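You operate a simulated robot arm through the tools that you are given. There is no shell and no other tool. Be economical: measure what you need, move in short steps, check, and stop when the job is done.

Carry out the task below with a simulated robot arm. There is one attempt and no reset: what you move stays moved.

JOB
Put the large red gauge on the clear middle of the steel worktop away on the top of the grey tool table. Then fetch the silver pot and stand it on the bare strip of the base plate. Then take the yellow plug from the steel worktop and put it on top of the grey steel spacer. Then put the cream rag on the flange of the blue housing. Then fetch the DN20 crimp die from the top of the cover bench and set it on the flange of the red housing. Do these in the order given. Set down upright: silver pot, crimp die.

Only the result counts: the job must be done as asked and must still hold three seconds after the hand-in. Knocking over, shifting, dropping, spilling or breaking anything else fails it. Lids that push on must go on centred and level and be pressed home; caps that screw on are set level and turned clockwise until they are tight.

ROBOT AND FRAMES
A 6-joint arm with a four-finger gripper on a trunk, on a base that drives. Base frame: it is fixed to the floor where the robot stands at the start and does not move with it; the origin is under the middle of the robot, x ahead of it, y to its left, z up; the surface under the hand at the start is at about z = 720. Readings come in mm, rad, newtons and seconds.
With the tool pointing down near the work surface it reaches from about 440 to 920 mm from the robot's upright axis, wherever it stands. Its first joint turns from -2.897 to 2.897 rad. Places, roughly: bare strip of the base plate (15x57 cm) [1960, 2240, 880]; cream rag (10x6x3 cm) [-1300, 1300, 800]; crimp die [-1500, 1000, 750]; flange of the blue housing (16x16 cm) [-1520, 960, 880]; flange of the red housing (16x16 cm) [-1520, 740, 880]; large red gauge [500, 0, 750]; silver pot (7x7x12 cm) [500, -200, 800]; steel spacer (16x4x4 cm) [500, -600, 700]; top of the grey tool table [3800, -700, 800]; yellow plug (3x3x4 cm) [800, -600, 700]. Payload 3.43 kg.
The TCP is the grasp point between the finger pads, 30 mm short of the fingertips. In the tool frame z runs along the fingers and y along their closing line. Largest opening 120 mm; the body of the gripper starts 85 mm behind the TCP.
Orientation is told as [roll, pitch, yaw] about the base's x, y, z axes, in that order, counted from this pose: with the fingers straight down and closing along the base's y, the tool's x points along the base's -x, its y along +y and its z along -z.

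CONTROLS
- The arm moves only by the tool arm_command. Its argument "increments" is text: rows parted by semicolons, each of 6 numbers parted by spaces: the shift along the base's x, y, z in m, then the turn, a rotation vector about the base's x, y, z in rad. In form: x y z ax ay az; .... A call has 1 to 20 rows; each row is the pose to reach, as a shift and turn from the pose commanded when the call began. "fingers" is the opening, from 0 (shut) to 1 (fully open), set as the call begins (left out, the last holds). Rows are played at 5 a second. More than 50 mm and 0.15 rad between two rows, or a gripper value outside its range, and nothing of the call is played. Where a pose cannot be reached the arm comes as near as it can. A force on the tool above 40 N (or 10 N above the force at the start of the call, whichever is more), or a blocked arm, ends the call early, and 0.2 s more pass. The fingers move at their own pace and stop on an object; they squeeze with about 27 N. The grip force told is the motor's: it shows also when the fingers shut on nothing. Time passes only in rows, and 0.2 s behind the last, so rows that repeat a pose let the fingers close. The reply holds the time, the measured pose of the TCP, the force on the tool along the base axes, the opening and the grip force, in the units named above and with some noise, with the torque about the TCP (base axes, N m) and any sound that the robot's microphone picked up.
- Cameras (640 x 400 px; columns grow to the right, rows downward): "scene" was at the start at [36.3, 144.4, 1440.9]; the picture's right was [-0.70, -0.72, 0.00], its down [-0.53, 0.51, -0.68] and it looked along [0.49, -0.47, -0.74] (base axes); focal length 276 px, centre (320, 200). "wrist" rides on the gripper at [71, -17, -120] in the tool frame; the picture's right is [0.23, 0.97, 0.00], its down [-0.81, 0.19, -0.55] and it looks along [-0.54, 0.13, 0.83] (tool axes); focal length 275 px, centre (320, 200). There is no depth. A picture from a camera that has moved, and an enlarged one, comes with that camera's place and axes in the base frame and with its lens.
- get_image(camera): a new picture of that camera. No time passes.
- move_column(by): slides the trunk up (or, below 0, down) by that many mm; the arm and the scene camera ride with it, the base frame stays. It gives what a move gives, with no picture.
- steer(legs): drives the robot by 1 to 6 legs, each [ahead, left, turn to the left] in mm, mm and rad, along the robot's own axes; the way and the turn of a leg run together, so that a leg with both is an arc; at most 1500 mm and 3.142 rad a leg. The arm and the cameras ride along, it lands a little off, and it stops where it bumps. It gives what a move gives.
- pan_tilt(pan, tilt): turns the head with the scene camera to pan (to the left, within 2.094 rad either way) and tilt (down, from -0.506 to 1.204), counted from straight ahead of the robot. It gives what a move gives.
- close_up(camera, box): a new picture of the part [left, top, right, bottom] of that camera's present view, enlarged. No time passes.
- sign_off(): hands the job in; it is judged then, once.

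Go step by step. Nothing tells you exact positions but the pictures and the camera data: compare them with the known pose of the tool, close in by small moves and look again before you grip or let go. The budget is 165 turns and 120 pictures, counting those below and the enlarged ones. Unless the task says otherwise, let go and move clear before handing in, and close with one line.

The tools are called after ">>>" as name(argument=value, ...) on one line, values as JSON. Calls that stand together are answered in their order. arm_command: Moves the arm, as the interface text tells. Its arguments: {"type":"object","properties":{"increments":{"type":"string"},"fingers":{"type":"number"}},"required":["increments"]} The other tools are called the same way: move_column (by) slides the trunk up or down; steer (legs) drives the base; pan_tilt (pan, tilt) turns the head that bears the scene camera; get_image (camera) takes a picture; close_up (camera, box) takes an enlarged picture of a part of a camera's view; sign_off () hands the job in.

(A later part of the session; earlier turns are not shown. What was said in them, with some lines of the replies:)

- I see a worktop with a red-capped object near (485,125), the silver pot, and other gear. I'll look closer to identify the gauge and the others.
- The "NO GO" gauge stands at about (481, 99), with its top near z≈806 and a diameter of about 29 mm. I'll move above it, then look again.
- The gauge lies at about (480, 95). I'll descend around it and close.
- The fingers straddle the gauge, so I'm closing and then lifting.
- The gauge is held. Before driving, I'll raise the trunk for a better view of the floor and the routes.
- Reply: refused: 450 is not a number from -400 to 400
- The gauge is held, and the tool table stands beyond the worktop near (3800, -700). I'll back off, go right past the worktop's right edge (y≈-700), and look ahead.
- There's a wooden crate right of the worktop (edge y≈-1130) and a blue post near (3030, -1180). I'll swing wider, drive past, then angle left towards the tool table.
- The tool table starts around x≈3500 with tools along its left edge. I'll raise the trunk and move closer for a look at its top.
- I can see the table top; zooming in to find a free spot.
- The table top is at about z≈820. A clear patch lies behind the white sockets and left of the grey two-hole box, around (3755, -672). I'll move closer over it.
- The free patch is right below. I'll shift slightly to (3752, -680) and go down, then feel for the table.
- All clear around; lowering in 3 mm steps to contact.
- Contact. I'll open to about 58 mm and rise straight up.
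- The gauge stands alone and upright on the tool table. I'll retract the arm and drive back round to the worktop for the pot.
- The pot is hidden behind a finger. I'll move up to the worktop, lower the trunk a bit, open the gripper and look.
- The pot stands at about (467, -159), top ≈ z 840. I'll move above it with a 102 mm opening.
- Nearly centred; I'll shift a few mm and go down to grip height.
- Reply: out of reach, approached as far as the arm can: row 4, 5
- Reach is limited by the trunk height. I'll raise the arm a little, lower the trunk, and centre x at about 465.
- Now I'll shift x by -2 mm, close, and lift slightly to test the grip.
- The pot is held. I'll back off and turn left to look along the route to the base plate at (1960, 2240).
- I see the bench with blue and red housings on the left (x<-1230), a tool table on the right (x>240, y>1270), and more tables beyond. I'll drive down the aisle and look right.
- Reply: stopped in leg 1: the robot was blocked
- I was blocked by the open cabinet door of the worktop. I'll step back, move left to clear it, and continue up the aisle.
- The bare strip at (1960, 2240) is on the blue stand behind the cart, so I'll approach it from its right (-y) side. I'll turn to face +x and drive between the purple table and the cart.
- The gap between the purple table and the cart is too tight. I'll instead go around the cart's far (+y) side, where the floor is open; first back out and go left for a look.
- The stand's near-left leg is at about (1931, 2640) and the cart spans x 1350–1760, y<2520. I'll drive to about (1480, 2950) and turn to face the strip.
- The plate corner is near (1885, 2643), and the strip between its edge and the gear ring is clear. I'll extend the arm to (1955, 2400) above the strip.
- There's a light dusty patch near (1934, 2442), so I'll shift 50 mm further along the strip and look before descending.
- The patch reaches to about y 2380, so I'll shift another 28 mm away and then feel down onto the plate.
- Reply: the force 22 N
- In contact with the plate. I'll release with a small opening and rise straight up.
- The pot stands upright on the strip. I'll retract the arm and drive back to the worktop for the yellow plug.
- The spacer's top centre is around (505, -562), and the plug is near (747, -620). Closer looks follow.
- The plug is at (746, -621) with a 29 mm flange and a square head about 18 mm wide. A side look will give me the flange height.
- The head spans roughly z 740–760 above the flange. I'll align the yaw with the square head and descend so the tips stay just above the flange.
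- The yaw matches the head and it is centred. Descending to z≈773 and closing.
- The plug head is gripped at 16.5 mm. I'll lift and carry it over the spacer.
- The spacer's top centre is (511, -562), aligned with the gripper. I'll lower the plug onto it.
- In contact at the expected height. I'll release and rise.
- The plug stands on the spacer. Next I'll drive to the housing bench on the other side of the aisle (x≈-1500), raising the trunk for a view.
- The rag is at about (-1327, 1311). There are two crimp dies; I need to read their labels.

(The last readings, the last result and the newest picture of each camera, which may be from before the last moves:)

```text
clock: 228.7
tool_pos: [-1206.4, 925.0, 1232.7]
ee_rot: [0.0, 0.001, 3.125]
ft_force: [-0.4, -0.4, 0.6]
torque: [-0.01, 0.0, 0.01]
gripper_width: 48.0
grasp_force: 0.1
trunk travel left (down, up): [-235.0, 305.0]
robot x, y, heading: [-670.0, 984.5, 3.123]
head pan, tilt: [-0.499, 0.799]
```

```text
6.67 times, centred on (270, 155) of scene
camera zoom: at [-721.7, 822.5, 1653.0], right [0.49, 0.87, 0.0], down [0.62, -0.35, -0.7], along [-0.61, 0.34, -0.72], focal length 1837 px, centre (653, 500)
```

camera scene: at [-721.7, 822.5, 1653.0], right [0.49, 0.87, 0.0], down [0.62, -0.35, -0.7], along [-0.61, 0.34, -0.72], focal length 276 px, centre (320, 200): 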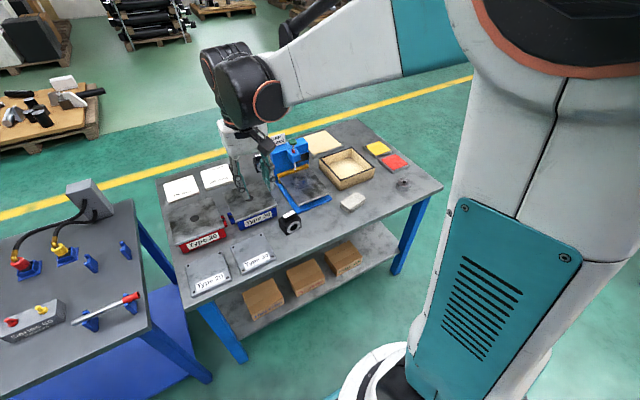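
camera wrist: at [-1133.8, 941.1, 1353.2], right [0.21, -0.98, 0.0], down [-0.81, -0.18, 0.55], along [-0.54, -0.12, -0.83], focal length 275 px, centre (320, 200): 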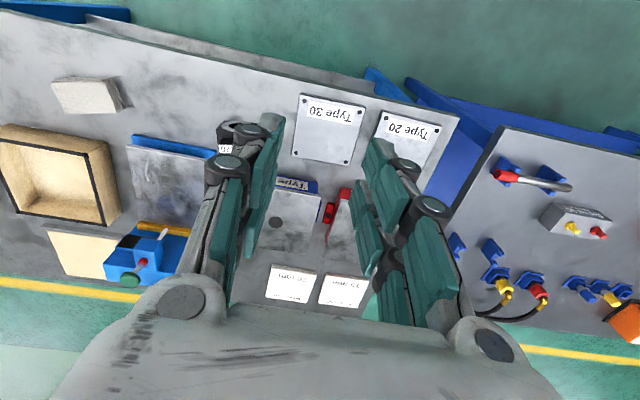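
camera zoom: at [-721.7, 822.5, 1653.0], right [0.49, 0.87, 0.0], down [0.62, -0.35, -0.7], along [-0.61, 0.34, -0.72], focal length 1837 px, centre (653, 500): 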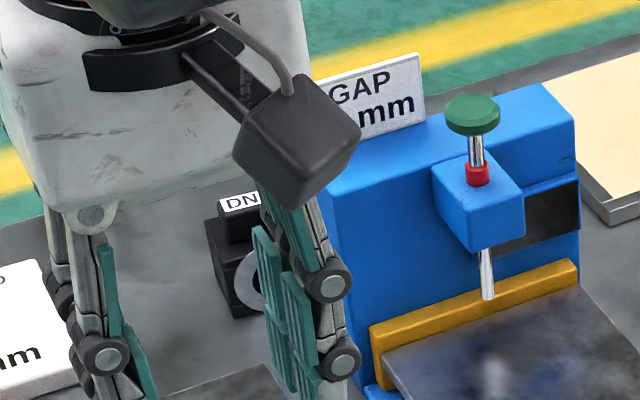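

The near die is the DN20 one. The rag comes first: its centre is about (-1335, 1317), long side nearly along y, so I'll turn the gripper to close along x and move over it.

>>> move_column(by=-100)

>>> arm_command(increments="-0.013 0.039 0 0 0 -0.135;-0.026 0.078 0 0 0 -0.27;-0.039 0.117 0 0 0 -0.405;-0.052 0.156 0 0 0 -0.54;-0.065 0.195 0 0 0 -0.675;-0.078 0.234 0 0 0 -0.81;-0.091 0.273 0 0 0 -0.945;-0.104 0.312 0 0 0 -1.08;-0.117 0.351 0 0 0 -1.215;-0.129 0.392 0 0 0 -1.35;-0.129 0.392 -0.04 0 0 -1.35;-0.129 0.392 -0.08 0 0 -1.35;-0.129 0.392 -0.12 0 0 -1.35", fingers=0.8)

>>> get_image(camera="wrist")

>>> get_image(camera="scene")

```text
clock: 230.0
tool_pos: [-1205.4, 925.3, 1132.6]
ee_rot: [-0.001, 0.002, 3.126]
ft_force: [-0.7, 0.4, 0.2]
torque: [0.0, 0.05, 0.02]
gripper_width: 48.0
grasp_force: 0.0
trunk travel left (down, up): [-135.0, 405.0]
robot x, y, heading: [-667.5, 985.2, 3.125]
head pan, tilt: [-0.499, 0.799]
```

```text
clock: 232.8
tool_pos: [-1334.8, 1319.5, 1012.8]
ee_rot: [0.001, 0.002, 1.775]
ft_force: [0.8, -0.5, 0.4]
torque: [0.0, 0.01, 0.0]
gripper_width: 96.1
grasp_force: 0.0
trunk travel left (down, up): [-135.0, 405.0]
robot x, y, heading: [-666.1, 981.8, 3.126]
head pan, tilt: [-0.499, 0.799]
```

```text
46 pictures are left
camera wrist: at [-1304.4, 1252.3, 1133.4], right [-0.91, -0.42, 0.0], down [-0.35, 0.76, 0.55], along [-0.23, 0.5, -0.83], focal length 275 px, centre (320, 200)
```

wrist: 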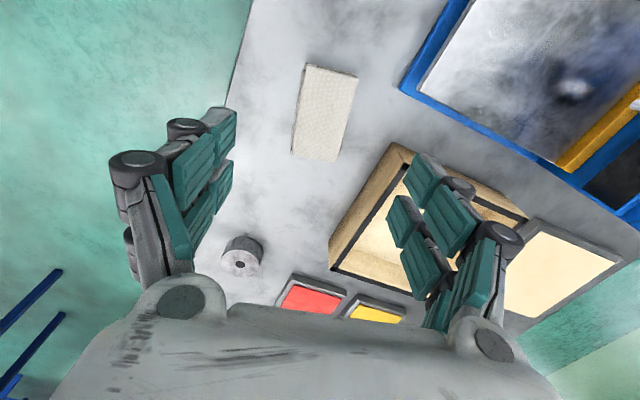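

```text
45 pictures are left
camera scene: at [-722.1, 823.0, 1553.0], right [0.49, 0.87, 0.0], down [0.62, -0.35, -0.7], along [-0.61, 0.34, -0.72], focal length 276 px, centre (320, 200)
```

scene: 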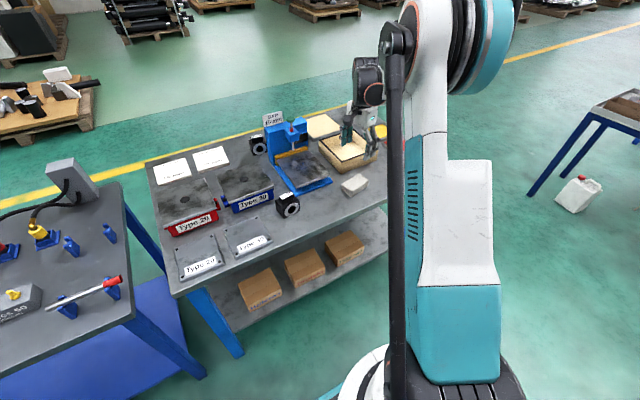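

The rag centre refines to (-1344, 1330), top z≈828. The wooden tray is close, so I'll narrow the opening and descend partway.

>>> arm_command(increments="-0.009 0.01 -0.04 0 0 0.01;-0.009 0.01 -0.08 0 0 0.01;-0.009 0.01 -0.11 0 0 0.01;-0.009 0.01 -0.11 0 0 0.01", fingers=0.66)

>>> get_image(camera="wrist")

```text
clock: 233.8
tool_pos: [-1344.4, 1326.8, 902.6]
ee_rot: [0.001, 0.001, 1.787]
ft_force: [0.0, 0.8, -0.1]
torque: [-0.01, 0.01, -0.01]
gripper_width: 79.0
grasp_force: 0.0
trunk travel left (down, up): [-135.0, 405.0]
robot x, y, heading: [-665.9, 985.8, 3.119]
head pan, tilt: [-0.499, 0.799]
```

```text
44 pictures are left
camera wrist: at [-1313.0, 1260.3, 1023.3], right [-0.9, -0.43, 0.0], down [-0.36, 0.75, 0.55], along [-0.24, 0.5, -0.83], focal length 275 px, centre (320, 200)
```

wrist: 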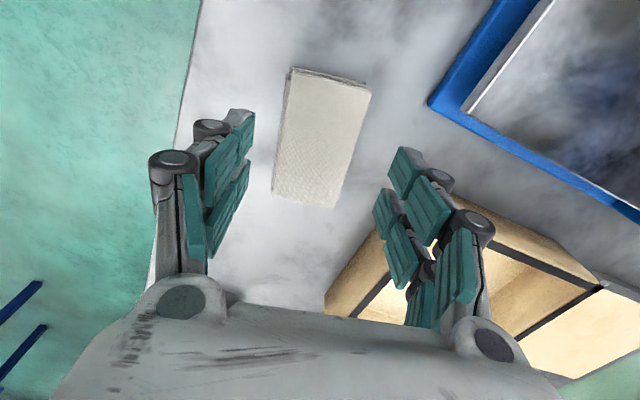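

>>> arm_command(increments="-0.001 0.003 -0.03 0 0 0.02;-0.001 0.003 -0.055 0 0 0.02;-0.001 0.003 -0.065 0 0 0.02;-0.001 0.003 -0.067 0 0 0.02")

>>> get_image(camera="wrist")

```text
clock: 234.8
tool_pos: [-1344.9, 1330.1, 835.6]
ee_rot: [0.001, 0.002, 1.802]
ft_force: [0.3, 0.8, 0.7]
torque: [0.0, -0.01, -0.02]
gripper_width: 79.4
grasp_force: 0.1
trunk travel left (down, up): [-135.0, 405.0]
robot x, y, heading: [-668.5, 982.3, 3.125]
head pan, tilt: [-0.499, 0.799]
```

```text
43 pictures are left
camera wrist: at [-1312.0, 1264.3, 956.5], right [-0.89, -0.45, 0.0], down [-0.37, 0.74, 0.55], along [-0.25, 0.49, -0.83], focal length 275 px, centre (320, 200)
```

wrist: 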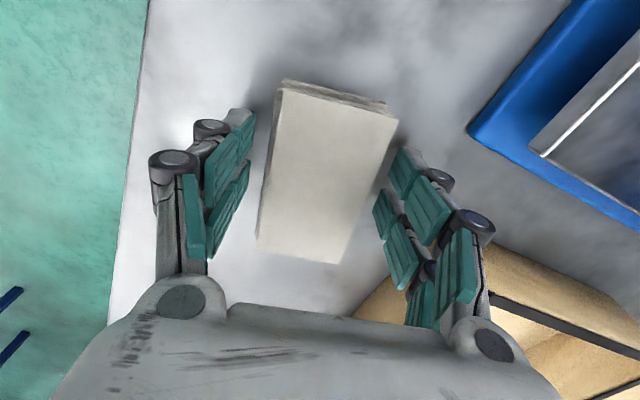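

The rag lies between the fingers; closing and lifting.

>>> arm_command(increments="0 0 0 0 0 0;0 0 0 0 0 0;0 0 0 0 0 0;0 0 0 0 0 0;0 0 0.02 0 0 0;0 0 0.06 0 0 0;0 0 0.1 0 0 0;0 0 0.14 0 0 0", fingers=0)

>>> get_image(camera="wrist")

```text
clock: 236.6
tool_pos: [-1344.5, 1330.3, 976.7]
ee_rot: [0.0, 0.0, 1.803]
ft_force: [0.4, 0.9, -0.6]
torque: [0.02, 0.0, 0.0]
gripper_width: 59.3
grasp_force: 27.2
trunk travel left (down, up): [-135.0, 405.0]
robot x, y, heading: [-666.6, 986.1, 3.125]
head pan, tilt: [-0.499, 0.799]
```

```text
42 pictures are left
camera wrist: at [-1311.7, 1265.5, 1097.4], right [-0.89, -0.45, 0.0], down [-0.38, 0.74, 0.55], along [-0.25, 0.49, -0.83], focal length 275 px, centre (320, 200)
```

wrist: 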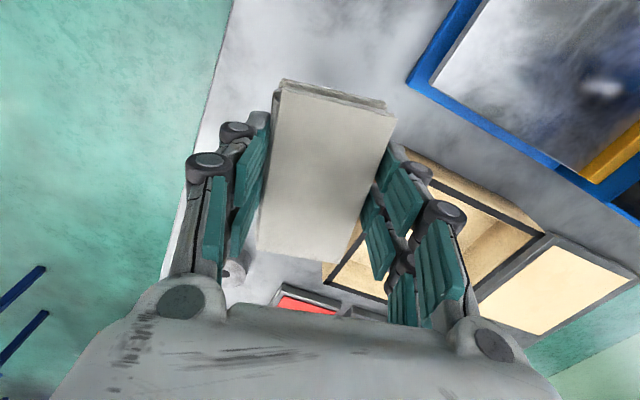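

The rag is held. I'll raise a bit and carry it along -y and then over the blue housing.

>>> arm_command(increments="0 0 0.04 0 0 0;0 -0.045 0.06 0 0 0;0 -0.09 0.06 0 0 0;0 -0.135 0.06 0 0 0;0 -0.18 0.06 0 0 0;0 -0.225 0.06 0 0 0;0 -0.27 0.06 0 0 0;0 -0.315 0.06 0 0 0;0 -0.36 0.06 0 0 0;-0.045 -0.378 0.06 0 0 0;-0.09 -0.378 0.06 0 0 0;-0.1 -0.378 0.06 0 0 0")

>>> get_image(camera="scene")

>>> get_image(camera="wrist")

```text
clock: 239.2
tool_pos: [-1444.7, 951.8, 1034.1]
ee_rot: [0.0, 0.001, 1.805]
ft_force: [0.1, 0.4, -0.8]
torque: [0.0, 0.0, -0.02]
gripper_width: 59.1
grasp_force: 27.1
trunk travel left (down, up): [-135.0, 405.0]
robot x, y, heading: [-669.4, 984.9, 3.125]
head pan, tilt: [-0.499, 0.799]
```

```text
41 pictures are left
camera scene: at [-722.1, 822.5, 1553.0], right [0.49, 0.87, 0.0], down [0.62, -0.35, -0.7], along [-0.61, 0.34, -0.72], focal length 276 px, centre (320, 200)
```

scene: 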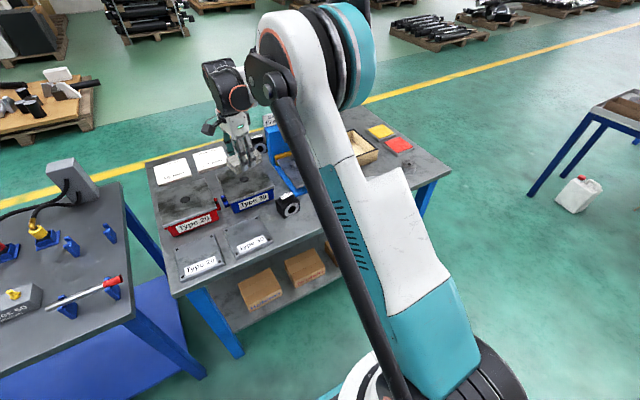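

```text
40 pictures are left
camera wrist: at [-1412.0, 887.1, 1155.6], right [-0.89, -0.45, 0.0], down [-0.38, 0.74, 0.55], along [-0.25, 0.49, -0.83], focal length 275 px, centre (320, 200)
```

wrist: 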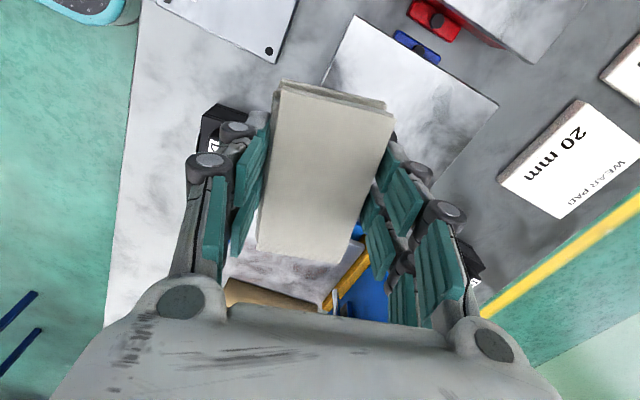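

The flange corners give its centre as (-1518, 952). I'll move over it and lower.

>>> arm_command(increments="-0.04 0 0 0 0 0;-0.073 0 0 0 0 0;-0.073 0 -0.03 0 0 0;-0.073 0 -0.06 0 0 0;-0.073 0 -0.09 0 0 0;-0.073 0 -0.095 0 0 0")

>>> get_image(camera="wrist")

>>> close_up(camera="scene", box=[150, 90, 330, 260])

```text
clock: 240.6
tool_pos: [-1518.7, 952.2, 939.5]
ee_rot: [0.0, 0.002, 1.805]
ft_force: [-1.4, -0.1, -0.5]
torque: [0.01, -0.02, -0.02]
gripper_width: 59.7
grasp_force: 27.1
trunk travel left (down, up): [-135.0, 405.0]
robot x, y, heading: [-664.4, 983.6, 3.123]
head pan, tilt: [-0.499, 0.799]
```

```text
39 pictures are left
camera wrist: at [-1485.2, 887.2, 1061.5], right [-0.89, -0.45, 0.0], down [-0.38, 0.74, 0.55], along [-0.25, 0.49, -0.83], focal length 275 px, centre (320, 200)
```

wrist: 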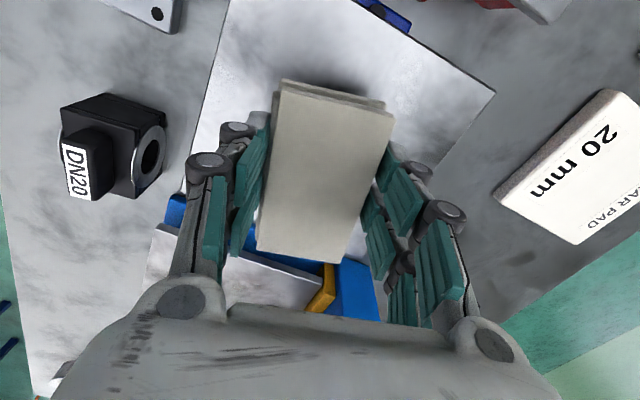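

```text
2.35 times, centred on (240, 175) of scene
camera zoom: at [-722.3, 822.5, 1553.0], right [0.49, 0.87, 0.0], down [0.62, -0.35, -0.7], along [-0.61, 0.34, -0.72], focal length 648 px, centre (508, 259)
```

zoom: 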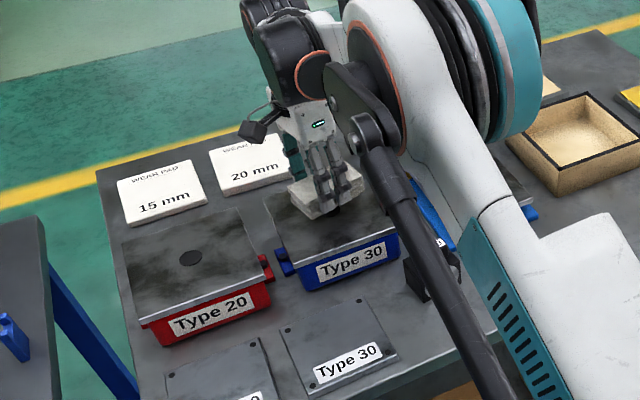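

Centred over the flange; lowering to contact.

>>> arm_command(increments="0 0 -0.005 0 0 0;0 0 -0.01 0 0 0;0 0 -0.014 0 0 0;0 0 -0.017 0 0 0;0 0 -0.02 0 0 0")

```text
clock: 241.8
tool_pos: [-1518.6, 952.7, 919.2]
ee_rot: [0.0, 0.002, 1.805]
ft_force: [-0.3, 0.1, -0.7]
torque: [0.01, 0.01, 0.0]
gripper_width: 59.3
grasp_force: 27.3
trunk travel left (down, up): [-135.0, 405.0]
robot x, y, heading: [-667.1, 983.5, 3.121]
head pan, tilt: [-0.499, 0.799]
```

>>> arm_command(increments="0 0 -0.002 0 0 0;0 0 -0.004 0 0 0;0 0 -0.006 0 0 0;0 0 -0.007 0 0 0")

```text
clock: 242.8
tool_pos: [-1517.8, 953.0, 912.7]
ee_rot: [0.0, 0.003, 1.804]
ft_force: [-0.2, -0.8, -0.1]
torque: [0.01, 0.0, 0.01]
gripper_width: 59.1
grasp_force: 26.6
trunk travel left (down, up): [-135.0, 405.0]
robot x, y, heading: [-667.9, 985.1, 3.124]
head pan, tilt: [-0.499, 0.799]
```

No contact yet; checking the gap visually.

>>> close_up(camera="scene", box=[215, 130, 275, 190])

```text
6.67 times, centred on (245, 160) of scene
camera zoom: at [-722.1, 822.5, 1553.0], right [0.49, 0.87, 0.0], down [0.62, -0.35, -0.7], along [-0.61, 0.34, -0.72], focal length 1837 px, centre (820, 467)
```

zoom: 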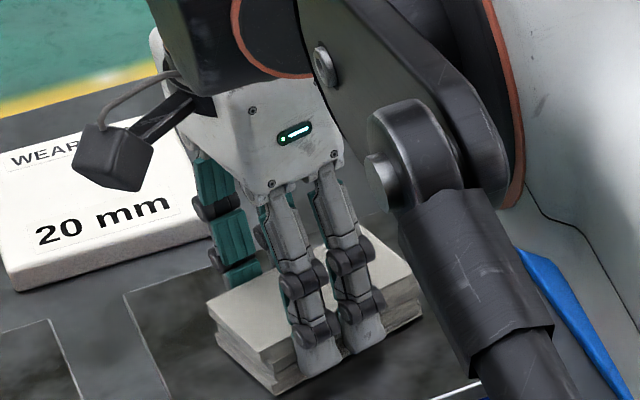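

>>> arm_command(increments="0 0 -0.002 0 0 0;0 0 -0.004 0 0 0;0 0 -0.006 0 0 0;0 0 -0.007 0 0 0")

```text
clock: 243.8
tool_pos: [-1516.0, 951.4, 907.9]
ee_rot: [0.002, 0.002, 1.806]
ft_force: [-5.5, 1.0, 35.2]
torque: [0.01, 0.24, 0.02]
gripper_width: 59.3
grasp_force: 26.7
trunk travel left (down, up): [-135.0, 405.0]
robot x, y, heading: [-670.3, 984.3, 3.129]
head pan, tilt: [-0.499, 0.799]
```

Firm contact. I'll relieve it, release and rise.

>>> arm_command(increments="0 0 0.003 0 0 0;0 0 0.003 0 0 0;0 0 0.003 0 0 0;0 0 0.003 0 0 0;0 0 0.03 0 0 0;0 0 0.07 0 0 0;0 0 0.11 0 0 0;0 0 0.15 0 0 0;0 0 0.17 0 0 0", fingers=0.63)

>>> get_image(camera="wrist")

```text
clock: 245.8
tool_pos: [-1516.9, 953.5, 1075.5]
ee_rot: [0.001, 0.003, 1.804]
ft_force: [-0.4, 0.4, -0.4]
torque: [-0.01, 0.01, 0.02]
gripper_width: 75.7
grasp_force: 0.0
trunk travel left (down, up): [-135.0, 405.0]
robot x, y, heading: [-668.6, 984.5, 3.126]
head pan, tilt: [-0.499, 0.799]
```

```text
36 pictures are left
camera wrist: at [-1484.1, 887.2, 1196.7], right [-0.89, -0.45, 0.0], down [-0.37, 0.74, 0.55], along [-0.25, 0.49, -0.83], focal length 275 px, centre (320, 200)
```

wrist: 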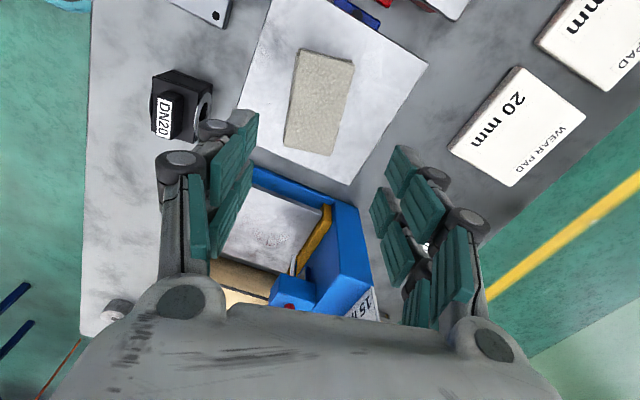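

The rag sits centred on the blue flange. Now I'll move over the DN20 die near (-1345, 1045).

>>> arm_command(increments="0.035 0.019 0 0 0 0;0.07 0.038 0 0 0 0;0.105 0.057 0 0 0 0;0.14 0.076 0 0 0 0;0.172 0.092 0 0 0 0;0.172 0.092 -0.03 0 0 0;0.172 0.092 -0.05 0 0 0", fingers=0.7)

>>> close_up(camera="wrist", box=[220, 40, 420, 200])

>>> get_image(camera="scene")

```text
clock: 247.4
tool_pos: [-1348.1, 1045.1, 1026.3]
ee_rot: [0.001, 0.003, 1.803]
ft_force: [-0.6, 1.2, 0.4]
torque: [0.02, -0.04, -0.02]
gripper_width: 83.9
grasp_force: 0.0
trunk travel left (down, up): [-135.0, 405.0]
robot x, y, heading: [-669.3, 985.1, 3.125]
head pan, tilt: [-0.499, 0.799]
```

```text
2.50 times, centred on (320, 120) of wrist
camera zoom: at [-1314.3, 979.5, 1146.9], right [-0.89, -0.45, 0.0], down [-0.38, 0.74, 0.55], along [-0.25, 0.49, -0.83], focal length 688 px, centre (320, 400)
```

zoom: 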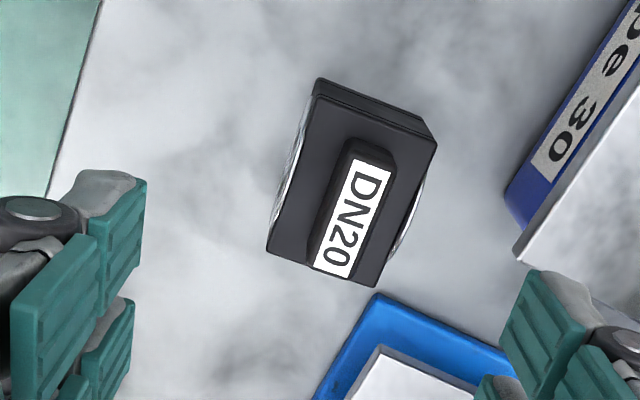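

```text
34 pictures are left
camera scene: at [-722.6, 822.5, 1553.0], right [0.49, 0.87, 0.0], down [0.62, -0.35, -0.7], along [-0.61, 0.34, -0.72], focal length 276 px, centre (320, 200)
```

scene: 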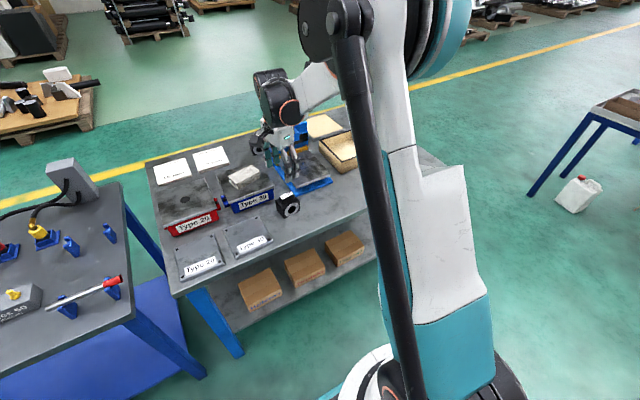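

The DN20 die has a grip ridge on top, centred about (-1369, 1057), running at θ≈0.19. I'll align and come down partway.

>>> arm_command(increments="-0.021 0.012 0 0 0 -0.045;-0.021 0.012 -0.04 0 0 -0.045;-0.021 0.012 -0.08 0 0 -0.045;-0.021 0.012 -0.1 0 0 -0.045;-0.021 0.012 -0.1 0 0 -0.045", fingers=0.45)

>>> close_up(camera="wrist", box=[200, 60, 440, 260])

>>> close_up(camera="scene", box=[250, 140, 330, 220])

```text
clock: 248.6
tool_pos: [-1367.0, 1057.9, 927.3]
ee_rot: [-0.002, 0.0, 1.76]
ft_force: [0.5, 0.2, -0.3]
torque: [-0.03, -0.01, 0.03]
gripper_width: 53.9
grasp_force: 0.0
trunk travel left (down, up): [-135.0, 405.0]
robot x, y, heading: [-666.2, 984.0, 3.121]
head pan, tilt: [-0.499, 0.799]
```

```text
2.00 times, centred on (320, 160) of wrist
camera zoom: at [-1336.5, 991.6, 1047.0], right [-0.91, -0.41, 0.0], down [-0.34, 0.76, 0.55], along [-0.23, 0.5, -0.83], focal length 551 px, centre (320, 280)
```

zoom: 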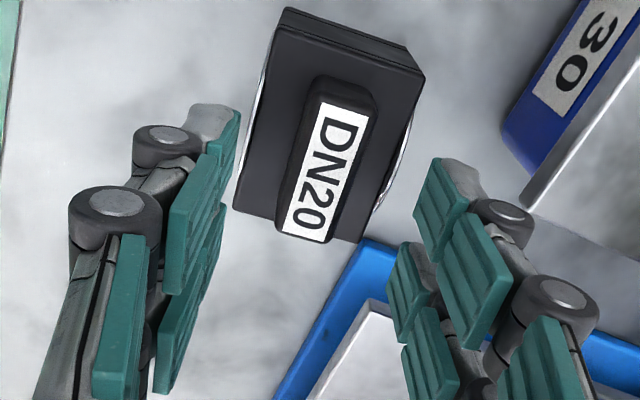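

```text
5.00 times, centred on (290, 180) of scene
camera zoom: at [-722.1, 822.6, 1553.1], right [0.49, 0.87, 0.0], down [0.62, -0.35, -0.7], along [-0.61, 0.34, -0.72], focal length 1378 px, centre (470, 300)
```

zoom: 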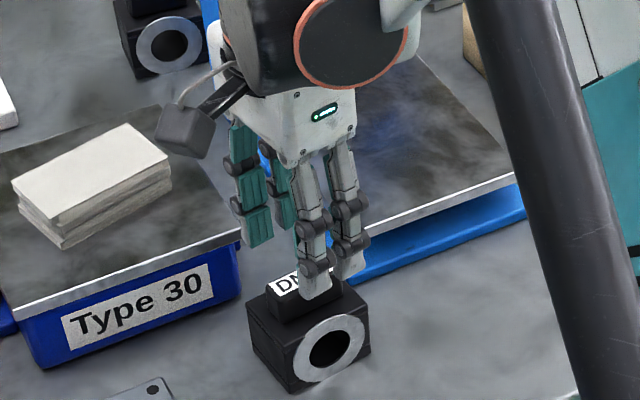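

>>> arm_command(increments="-0.003 0.001 -0.02 0 0 -0.03;-0.003 0.001 -0.035 0 0 -0.03;-0.003 0.001 -0.041 0 0 -0.03;-0.003 0.001 -0.045 0 0 -0.03;-0.003 0.001 -0.045 0 0 -0.03")

>>> close_up(camera="wrist", box=[200, 60, 440, 260])

>>> close_up(camera="scene", box=[260, 150, 330, 220])

```text
clock: 249.8
tool_pos: [-1370.2, 1057.6, 880.9]
ee_rot: [-0.001, 0.001, 1.731]
ft_force: [0.7, 0.2, -0.6]
torque: [0.03, 0.03, -0.01]
gripper_width: 53.9
grasp_force: 0.1
trunk travel left (down, up): [-135.0, 405.0]
robot x, y, heading: [-666.1, 985.5, 3.123]
head pan, tilt: [-0.499, 0.799]
```

```text
2.00 times, centred on (320, 160) of wrist
camera zoom: at [-1341.2, 989.7, 1001.8], right [-0.92, -0.38, 0.0], down [-0.32, 0.77, 0.55], along [-0.21, 0.51, -0.83], focal length 551 px, centre (320, 280)
```

zoom: 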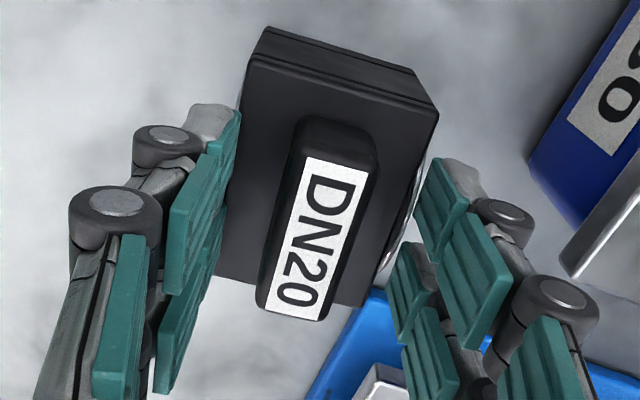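

```text
5.71 times, centred on (295, 185) of scene
camera zoom: at [-722.0, 822.6, 1553.0], right [0.49, 0.87, 0.0], down [0.62, -0.35, -0.7], along [-0.61, 0.34, -0.72], focal length 1574 px, centre (463, 286)
```

zoom: 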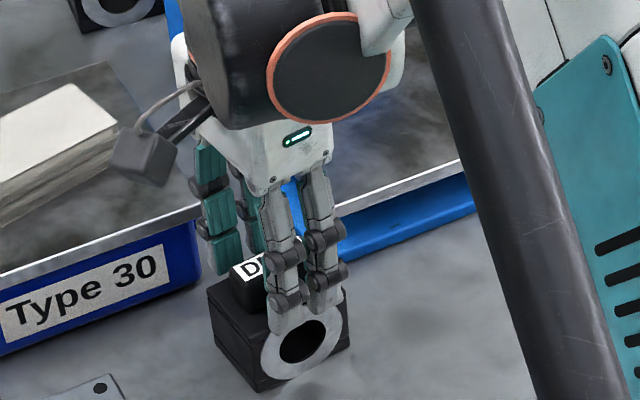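

Aligned over the ridge. I'll go down a further 4 mm, then close.

>>> arm_command(increments="0.001 -0.001 -0.002 0 0 0;0.001 -0.001 -0.004 0 0 0;0.001 -0.001 -0.004 0 0 0")

>>> arm_command(increments="0 0 0 0 0 0;0 0 0 0 0 0;0 0 0 0 0 0;0 0 0 0 0 0;0 0 0 0 0 0", fingers=0)

```text
clock: 250.6
tool_pos: [-1368.0, 1055.7, 878.2]
ee_rot: [0.001, 0.002, 1.729]
ft_force: [4.2, 4.0, 14.4]
torque: [0.31, -0.51, 0.02]
gripper_width: 59.8
grasp_force: 4.0
trunk travel left (down, up): [-135.0, 405.0]
robot x, y, heading: [-665.4, 981.4, 3.123]
head pan, tilt: [-0.499, 0.799]
```

```text
clock: 251.0
tool_pos: [-1369.0, 1055.0, 881.9]
ee_rot: [0.005, 0.0, 1.73]
ft_force: [-7.1, -1.5, 46.1]
torque: [-0.06, -0.9, -0.18]
gripper_width: 43.7
grasp_force: 26.8
trunk travel left (down, up): [-135.0, 405.0]
robot x, y, heading: [-668.0, 983.8, 3.126]
head pan, tilt: [-0.499, 0.799]
stopped in row 2: the force on the tool passed its limit at 45 N (the readings are from after the stop); the commanded pose is now the measured one
```

The fingers touched the body of the die, so I'll look before doing more.

>>> close_up(camera="wrist", box=[200, 60, 440, 260])

>>> close_up(camera="scene", box=[260, 150, 330, 220])

```text
2.00 times, centred on (320, 160) of wrist
camera zoom: at [-1340.0, 987.8, 1002.4], right [-0.92, -0.38, 0.0], down [-0.32, 0.77, 0.55], along [-0.21, 0.51, -0.83], focal length 551 px, centre (320, 280)
```

zoom: 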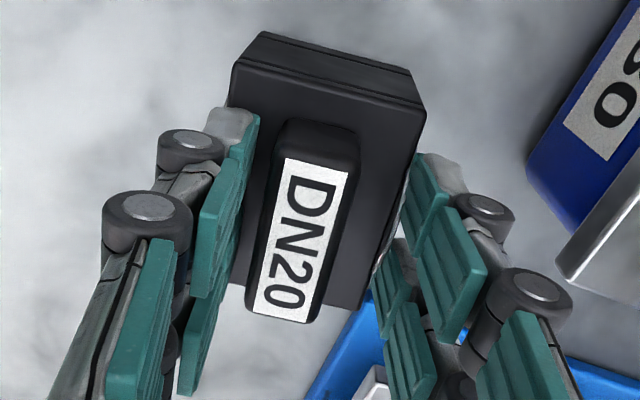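

```text
5.71 times, centred on (295, 185) of scene
camera zoom: at [-718.5, 822.0, 1553.6], right [0.49, 0.87, 0.0], down [0.62, -0.35, -0.7], along [-0.61, 0.34, -0.72], focal length 1574 px, centre (463, 286)
```

zoom: 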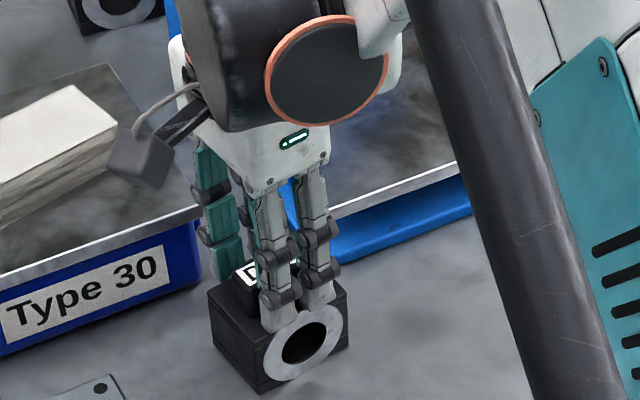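

The body top is about z 852, and the left finger came down on it because the die sits about 6 mm to +x. I'll rise, open, re-centre and check.

>>> arm_command(increments="0 0 0.01 0 0 0;0 0 0.02 0 0 0;0.003 0.001 0.03 0 0 0;0.006 0.002 0.03 0 0 0;0.006 0.002 0.03 0 0 0", fingers=0.45)

>>> close_up(camera="wrist", box=[200, 60, 440, 260])

```text
clock: 252.2
tool_pos: [-1363.6, 1057.5, 906.7]
ee_rot: [0.001, 0.001, 1.73]
ft_force: [-0.4, -0.2, -0.2]
torque: [-0.01, 0.02, -0.02]
gripper_width: 54.0
grasp_force: 0.1
trunk travel left (down, up): [-135.0, 405.0]
robot x, y, heading: [-665.3, 982.6, 3.128]
head pan, tilt: [-0.499, 0.799]
```

```text
2.00 times, centred on (320, 160) of wrist
camera zoom: at [-1335.4, 990.3, 1027.9], right [-0.92, -0.38, 0.0], down [-0.32, 0.77, 0.55], along [-0.21, 0.51, -0.83], focal length 551 px, centre (320, 280)
```

zoom: 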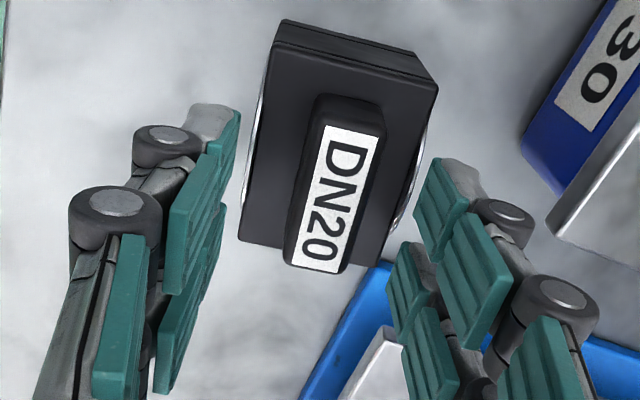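

Now aligned; I'll descend so the tips stay just above the body, then close on the ridge.

>>> arm_command(increments="-0.002 -0.001 -0.01 0 0 0;-0.002 -0.001 -0.019 0 0 0;-0.002 -0.001 -0.019 0 0 0", fingers=0.33)

>>> arm_command(increments="0 0 0 0 0 0;0 0 0 0 0 0;0 0 0 0 0 0;0 0 0 0 0 0", fingers=0)

>>> close_up(camera="wrist", box=[200, 60, 440, 260])

```text
clock: 253.0
tool_pos: [-1366.5, 1056.9, 888.6]
ee_rot: [0.002, 0.002, 1.73]
ft_force: [-0.1, 0.5, 0.3]
torque: [-0.02, -0.01, 0.01]
gripper_width: 39.7
grasp_force: 0.0
trunk travel left (down, up): [-135.0, 405.0]
robot x, y, heading: [-665.2, 983.3, 3.122]
head pan, tilt: [-0.499, 0.799]
```

```text
clock: 254.0
tool_pos: [-1365.5, 1057.5, 887.9]
ee_rot: [0.002, 0.002, 1.729]
ft_force: [0.4, 0.3, 0.0]
torque: [0.02, 0.01, -0.07]
gripper_width: 22.2
grasp_force: 26.6
trunk travel left (down, up): [-135.0, 405.0]
robot x, y, heading: [-667.8, 987.3, 3.122]
head pan, tilt: [-0.499, 0.799]
```

```text
2.00 times, centred on (320, 160) of wrist
camera zoom: at [-1337.7, 990.1, 1009.2], right [-0.92, -0.38, 0.0], down [-0.32, 0.77, 0.55], along [-0.21, 0.51, -0.83], focal length 551 px, centre (320, 280)
```

zoom: 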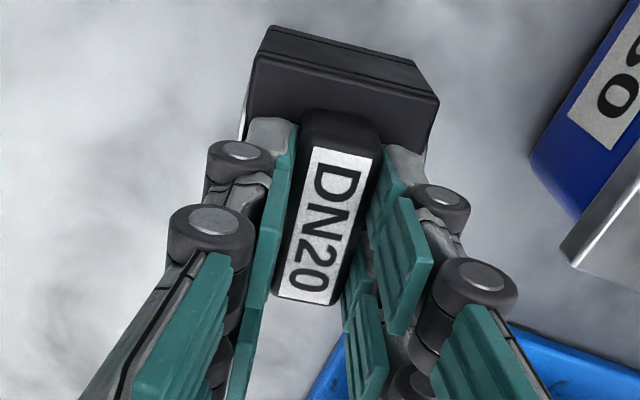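

The ridge is gripped. I'll lift it clear and check, then slide the base about 180 mm towards -y for better reach.

>>> arm_command(increments="0 0 0.01 0 0 0;0 0 0.04 0 0 0;0 0 0.08 0 0 0;0 0 0.12 0 0 0;0 0 0.16 0 0 0")

>>> steer(legs=[[40, 180, 0]])

>>> get_image(camera="wrist")

>>> get_image(camera="scene")

```text
clock: 255.2
tool_pos: [-1366.9, 1055.0, 1047.0]
ee_rot: [0.002, 0.002, 1.729]
ft_force: [0.4, -0.4, -5.8]
torque: [0.01, 0.02, 0.01]
gripper_width: 21.5
grasp_force: 27.1
trunk travel left (down, up): [-135.0, 405.0]
robot x, y, heading: [-668.6, 980.3, 3.126]
head pan, tilt: [-0.499, 0.799]
```

```text
clock: 256.7
tool_pos: [-1409.6, 872.4, 1047.9]
ee_rot: [0.002, 0.001, 1.732]
ft_force: [-1.1, 0.6, -5.4]
torque: [0.03, -0.01, 0.02]
gripper_width: 21.6
grasp_force: 27.2
trunk travel left (down, up): [-135.0, 405.0]
robot x, y, heading: [-710.3, 799.6, 3.127]
head pan, tilt: [-0.499, 0.799]
```

```text
25 pictures are left
camera wrist: at [-1381.9, 804.6, 1168.1], right [-0.92, -0.38, 0.0], down [-0.32, 0.77, 0.55], along [-0.21, 0.51, -0.83], focal length 275 px, centre (320, 200)
```

wrist: 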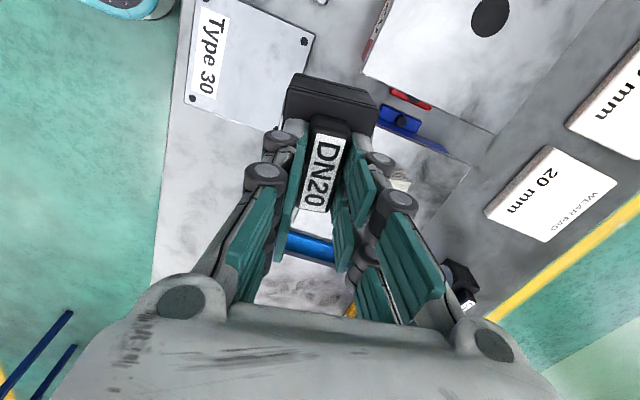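

```text
24 pictures are left
camera scene: at [-766.1, 639.9, 1553.0], right [0.49, 0.87, 0.0], down [0.62, -0.35, -0.7], along [-0.61, 0.34, -0.72], focal length 276 px, centre (320, 200)
```

scene: 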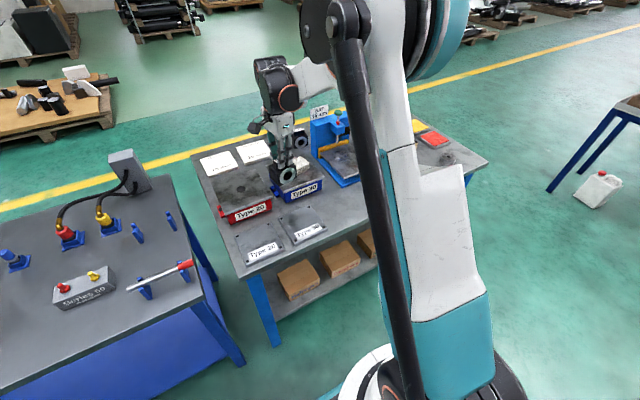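

The red flange's centre is (-1518, 748). I'll move above it and lower partway.

>>> arm_command(increments="-0.022 -0.031 0 0 0 0;-0.054 -0.062 0 0 0 0;-0.081 -0.093 0 0 0 0;-0.108 -0.124 0 0 0 0;-0.108 -0.124 -0.03 0 0 0;-0.108 -0.124 -0.06 0 0 0;-0.108 -0.124 -0.06 0 0 0")

>>> get_image(camera="wrist")

>>> close_up(camera="scene", box=[190, 110, 330, 230])

```text
clock: 258.3
tool_pos: [-1517.8, 747.4, 984.4]
ee_rot: [0.002, 0.0, 1.732]
ft_force: [0.2, 0.5, -4.7]
torque: [-0.02, -0.07, -0.01]
gripper_width: 21.8
grasp_force: 27.0
trunk travel left (down, up): [-135.0, 405.0]
robot x, y, heading: [-711.0, 798.0, 3.124]
head pan, tilt: [-0.499, 0.799]
```

```text
23 pictures are left
camera wrist: at [-1489.4, 679.7, 1106.4], right [-0.92, -0.38, 0.0], down [-0.32, 0.77, 0.55], along [-0.21, 0.51, -0.83], focal length 275 px, centre (320, 200)
```

wrist: 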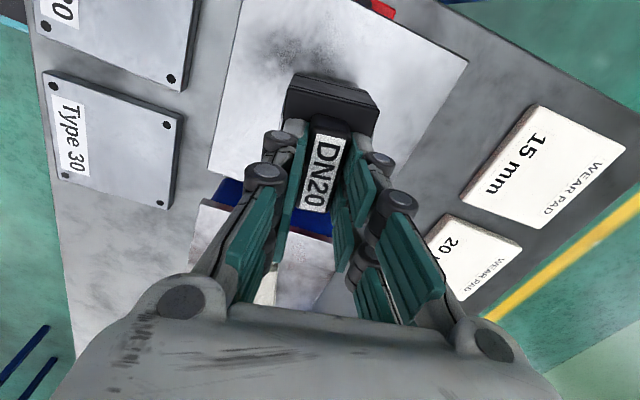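

```text
3.33 times, centred on (260, 170) of scene
camera zoom: at [-766.5, 639.9, 1553.0], right [0.49, 0.87, 0.0], down [0.62, -0.35, -0.7], along [-0.61, 0.34, -0.72], focal length 918 px, centre (520, 300)
```

zoom: 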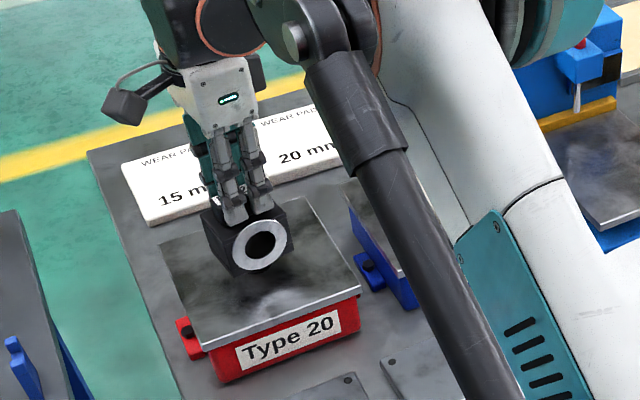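

Centred over the flange; lowering gently to contact.

>>> arm_command(increments="0 0 -0.005 0 0 0;0 0 -0.009 0 0 0;0 0 -0.012 0 0 0;0 0 -0.015 0 0 0;0 0 -0.017 0 0 0")

```text
clock: 259.5
tool_pos: [-1518.0, 748.4, 969.6]
ee_rot: [0.002, 0.002, 1.731]
ft_force: [-0.1, -0.2, -4.3]
torque: [0.01, -0.01, 0.01]
gripper_width: 21.8
grasp_force: 26.9
trunk travel left (down, up): [-135.0, 405.0]
robot x, y, heading: [-709.6, 801.2, 3.126]
head pan, tilt: [-0.499, 0.799]
```

>>> arm_command(increments="0 0 -0.002 0 0 0;0 0 -0.004 0 0 0;0 0 -0.006 0 0 0;0 0 -0.007 0 0 0")

```text
clock: 260.5
tool_pos: [-1518.8, 748.0, 963.2]
ee_rot: [0.003, 0.001, 1.731]
ft_force: [-2.7, -1.2, 3.6]
torque: [-0.03, 0.04, -0.01]
gripper_width: 22.1
grasp_force: 27.2
trunk travel left (down, up): [-135.0, 405.0]
robot x, y, heading: [-710.5, 804.8, 3.125]
head pan, tilt: [-0.499, 0.799]
```

Contact has just begun. I'll go 1.5 mm more, release and rise.

>>> arm_command(increments="0 0 -0.0015 0 0 0;0 0 -0.0015 0 0 0")

>>> arm_command(increments="0 0 0.001 0 0 0;0 0 0.001 0 0 0;0 0 0.001 0 0 0;0 0 0.03 0 0 0;0 0 0.07 0 0 0;0 0 0.11 0 0 0;0 0 0.15 0 0 0", fingers=0.4)

>>> get_image(camera="wrist")

>>> close_up(camera="scene", box=[190, 110, 370, 250])

```text
clock: 261.1
tool_pos: [-1517.1, 748.4, 963.6]
ee_rot: [0.006, 0.001, 1.732]
ft_force: [-11.5, -2.1, 25.0]
torque: [-0.23, 0.36, -0.05]
gripper_width: 22.0
grasp_force: 26.9
trunk travel left (down, up): [-135.0, 405.0]
robot x, y, heading: [-712.9, 803.3, 3.127]
head pan, tilt: [-0.499, 0.799]
```

```text
clock: 262.7
tool_pos: [-1517.3, 747.0, 1111.9]
ee_rot: [0.003, 0.002, 1.731]
ft_force: [-0.3, 0.9, 0.1]
torque: [0.03, -0.02, 0.06]
gripper_width: 48.1
grasp_force: 0.1
trunk travel left (down, up): [-135.0, 405.0]
robot x, y, heading: [-709.4, 804.9, 3.128]
head pan, tilt: [-0.499, 0.799]
```

```text
21 pictures are left
camera wrist: at [-1490.3, 679.6, 1232.8], right [-0.92, -0.38, 0.0], down [-0.32, 0.77, 0.55], along [-0.21, 0.51, -0.83], focal length 275 px, centre (320, 200)
```

wrist: 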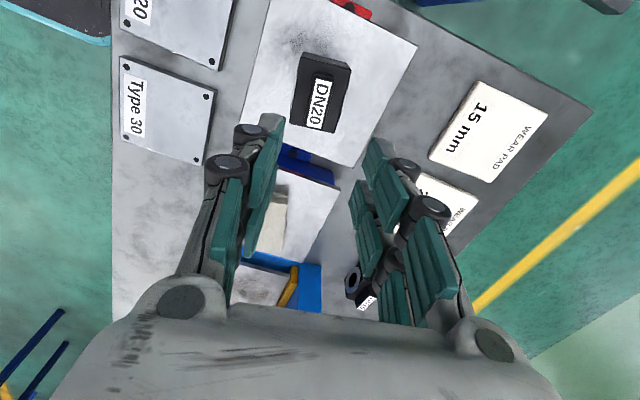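

```text
2.86 times, centred on (280, 180) of scene
camera zoom: at [-765.4, 640.1, 1553.1], right [0.49, 0.87, 0.0], down [0.62, -0.35, -0.7], along [-0.61, 0.34, -0.72], focal length 787 px, centre (434, 257)
```

zoom: 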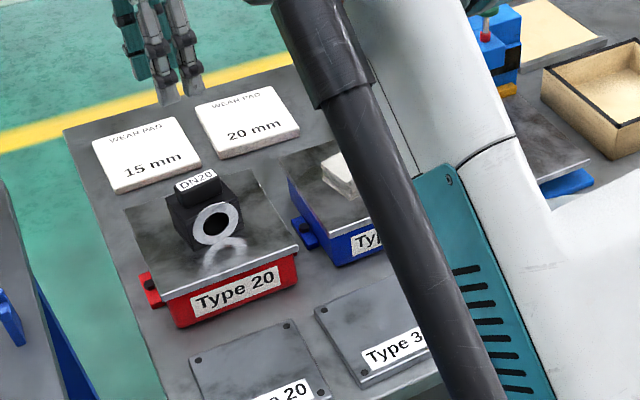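

Both the die and the rag are in place. A quick check that the other die carries a different label:

>>> close_up(camera="wrist", box=[340, 260, 390, 320])

```text
6.67 times, centred on (365, 290) of wrist
camera zoom: at [-1490.3, 679.6, 1232.8], right [-0.92, -0.38, 0.0], down [-0.32, 0.77, 0.55], along [-0.21, 0.51, -0.83], focal length 1835 px, centre (20, -400)
```

zoom: 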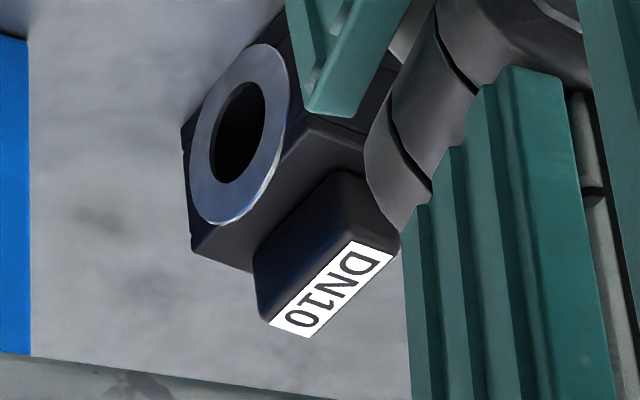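

The other die reads DN10, so the right one was moved; everything is placed and the arm is clear, so I'm handing in.

>>> sign_off()

```text
The job is handed in.
```

I put all five items where you asked, in the order given, and handed the job in. Early on, while I was carrying the pot, the base bumped something and stopped, probably the open cabinet door of the worktop. I saw nothing moved.
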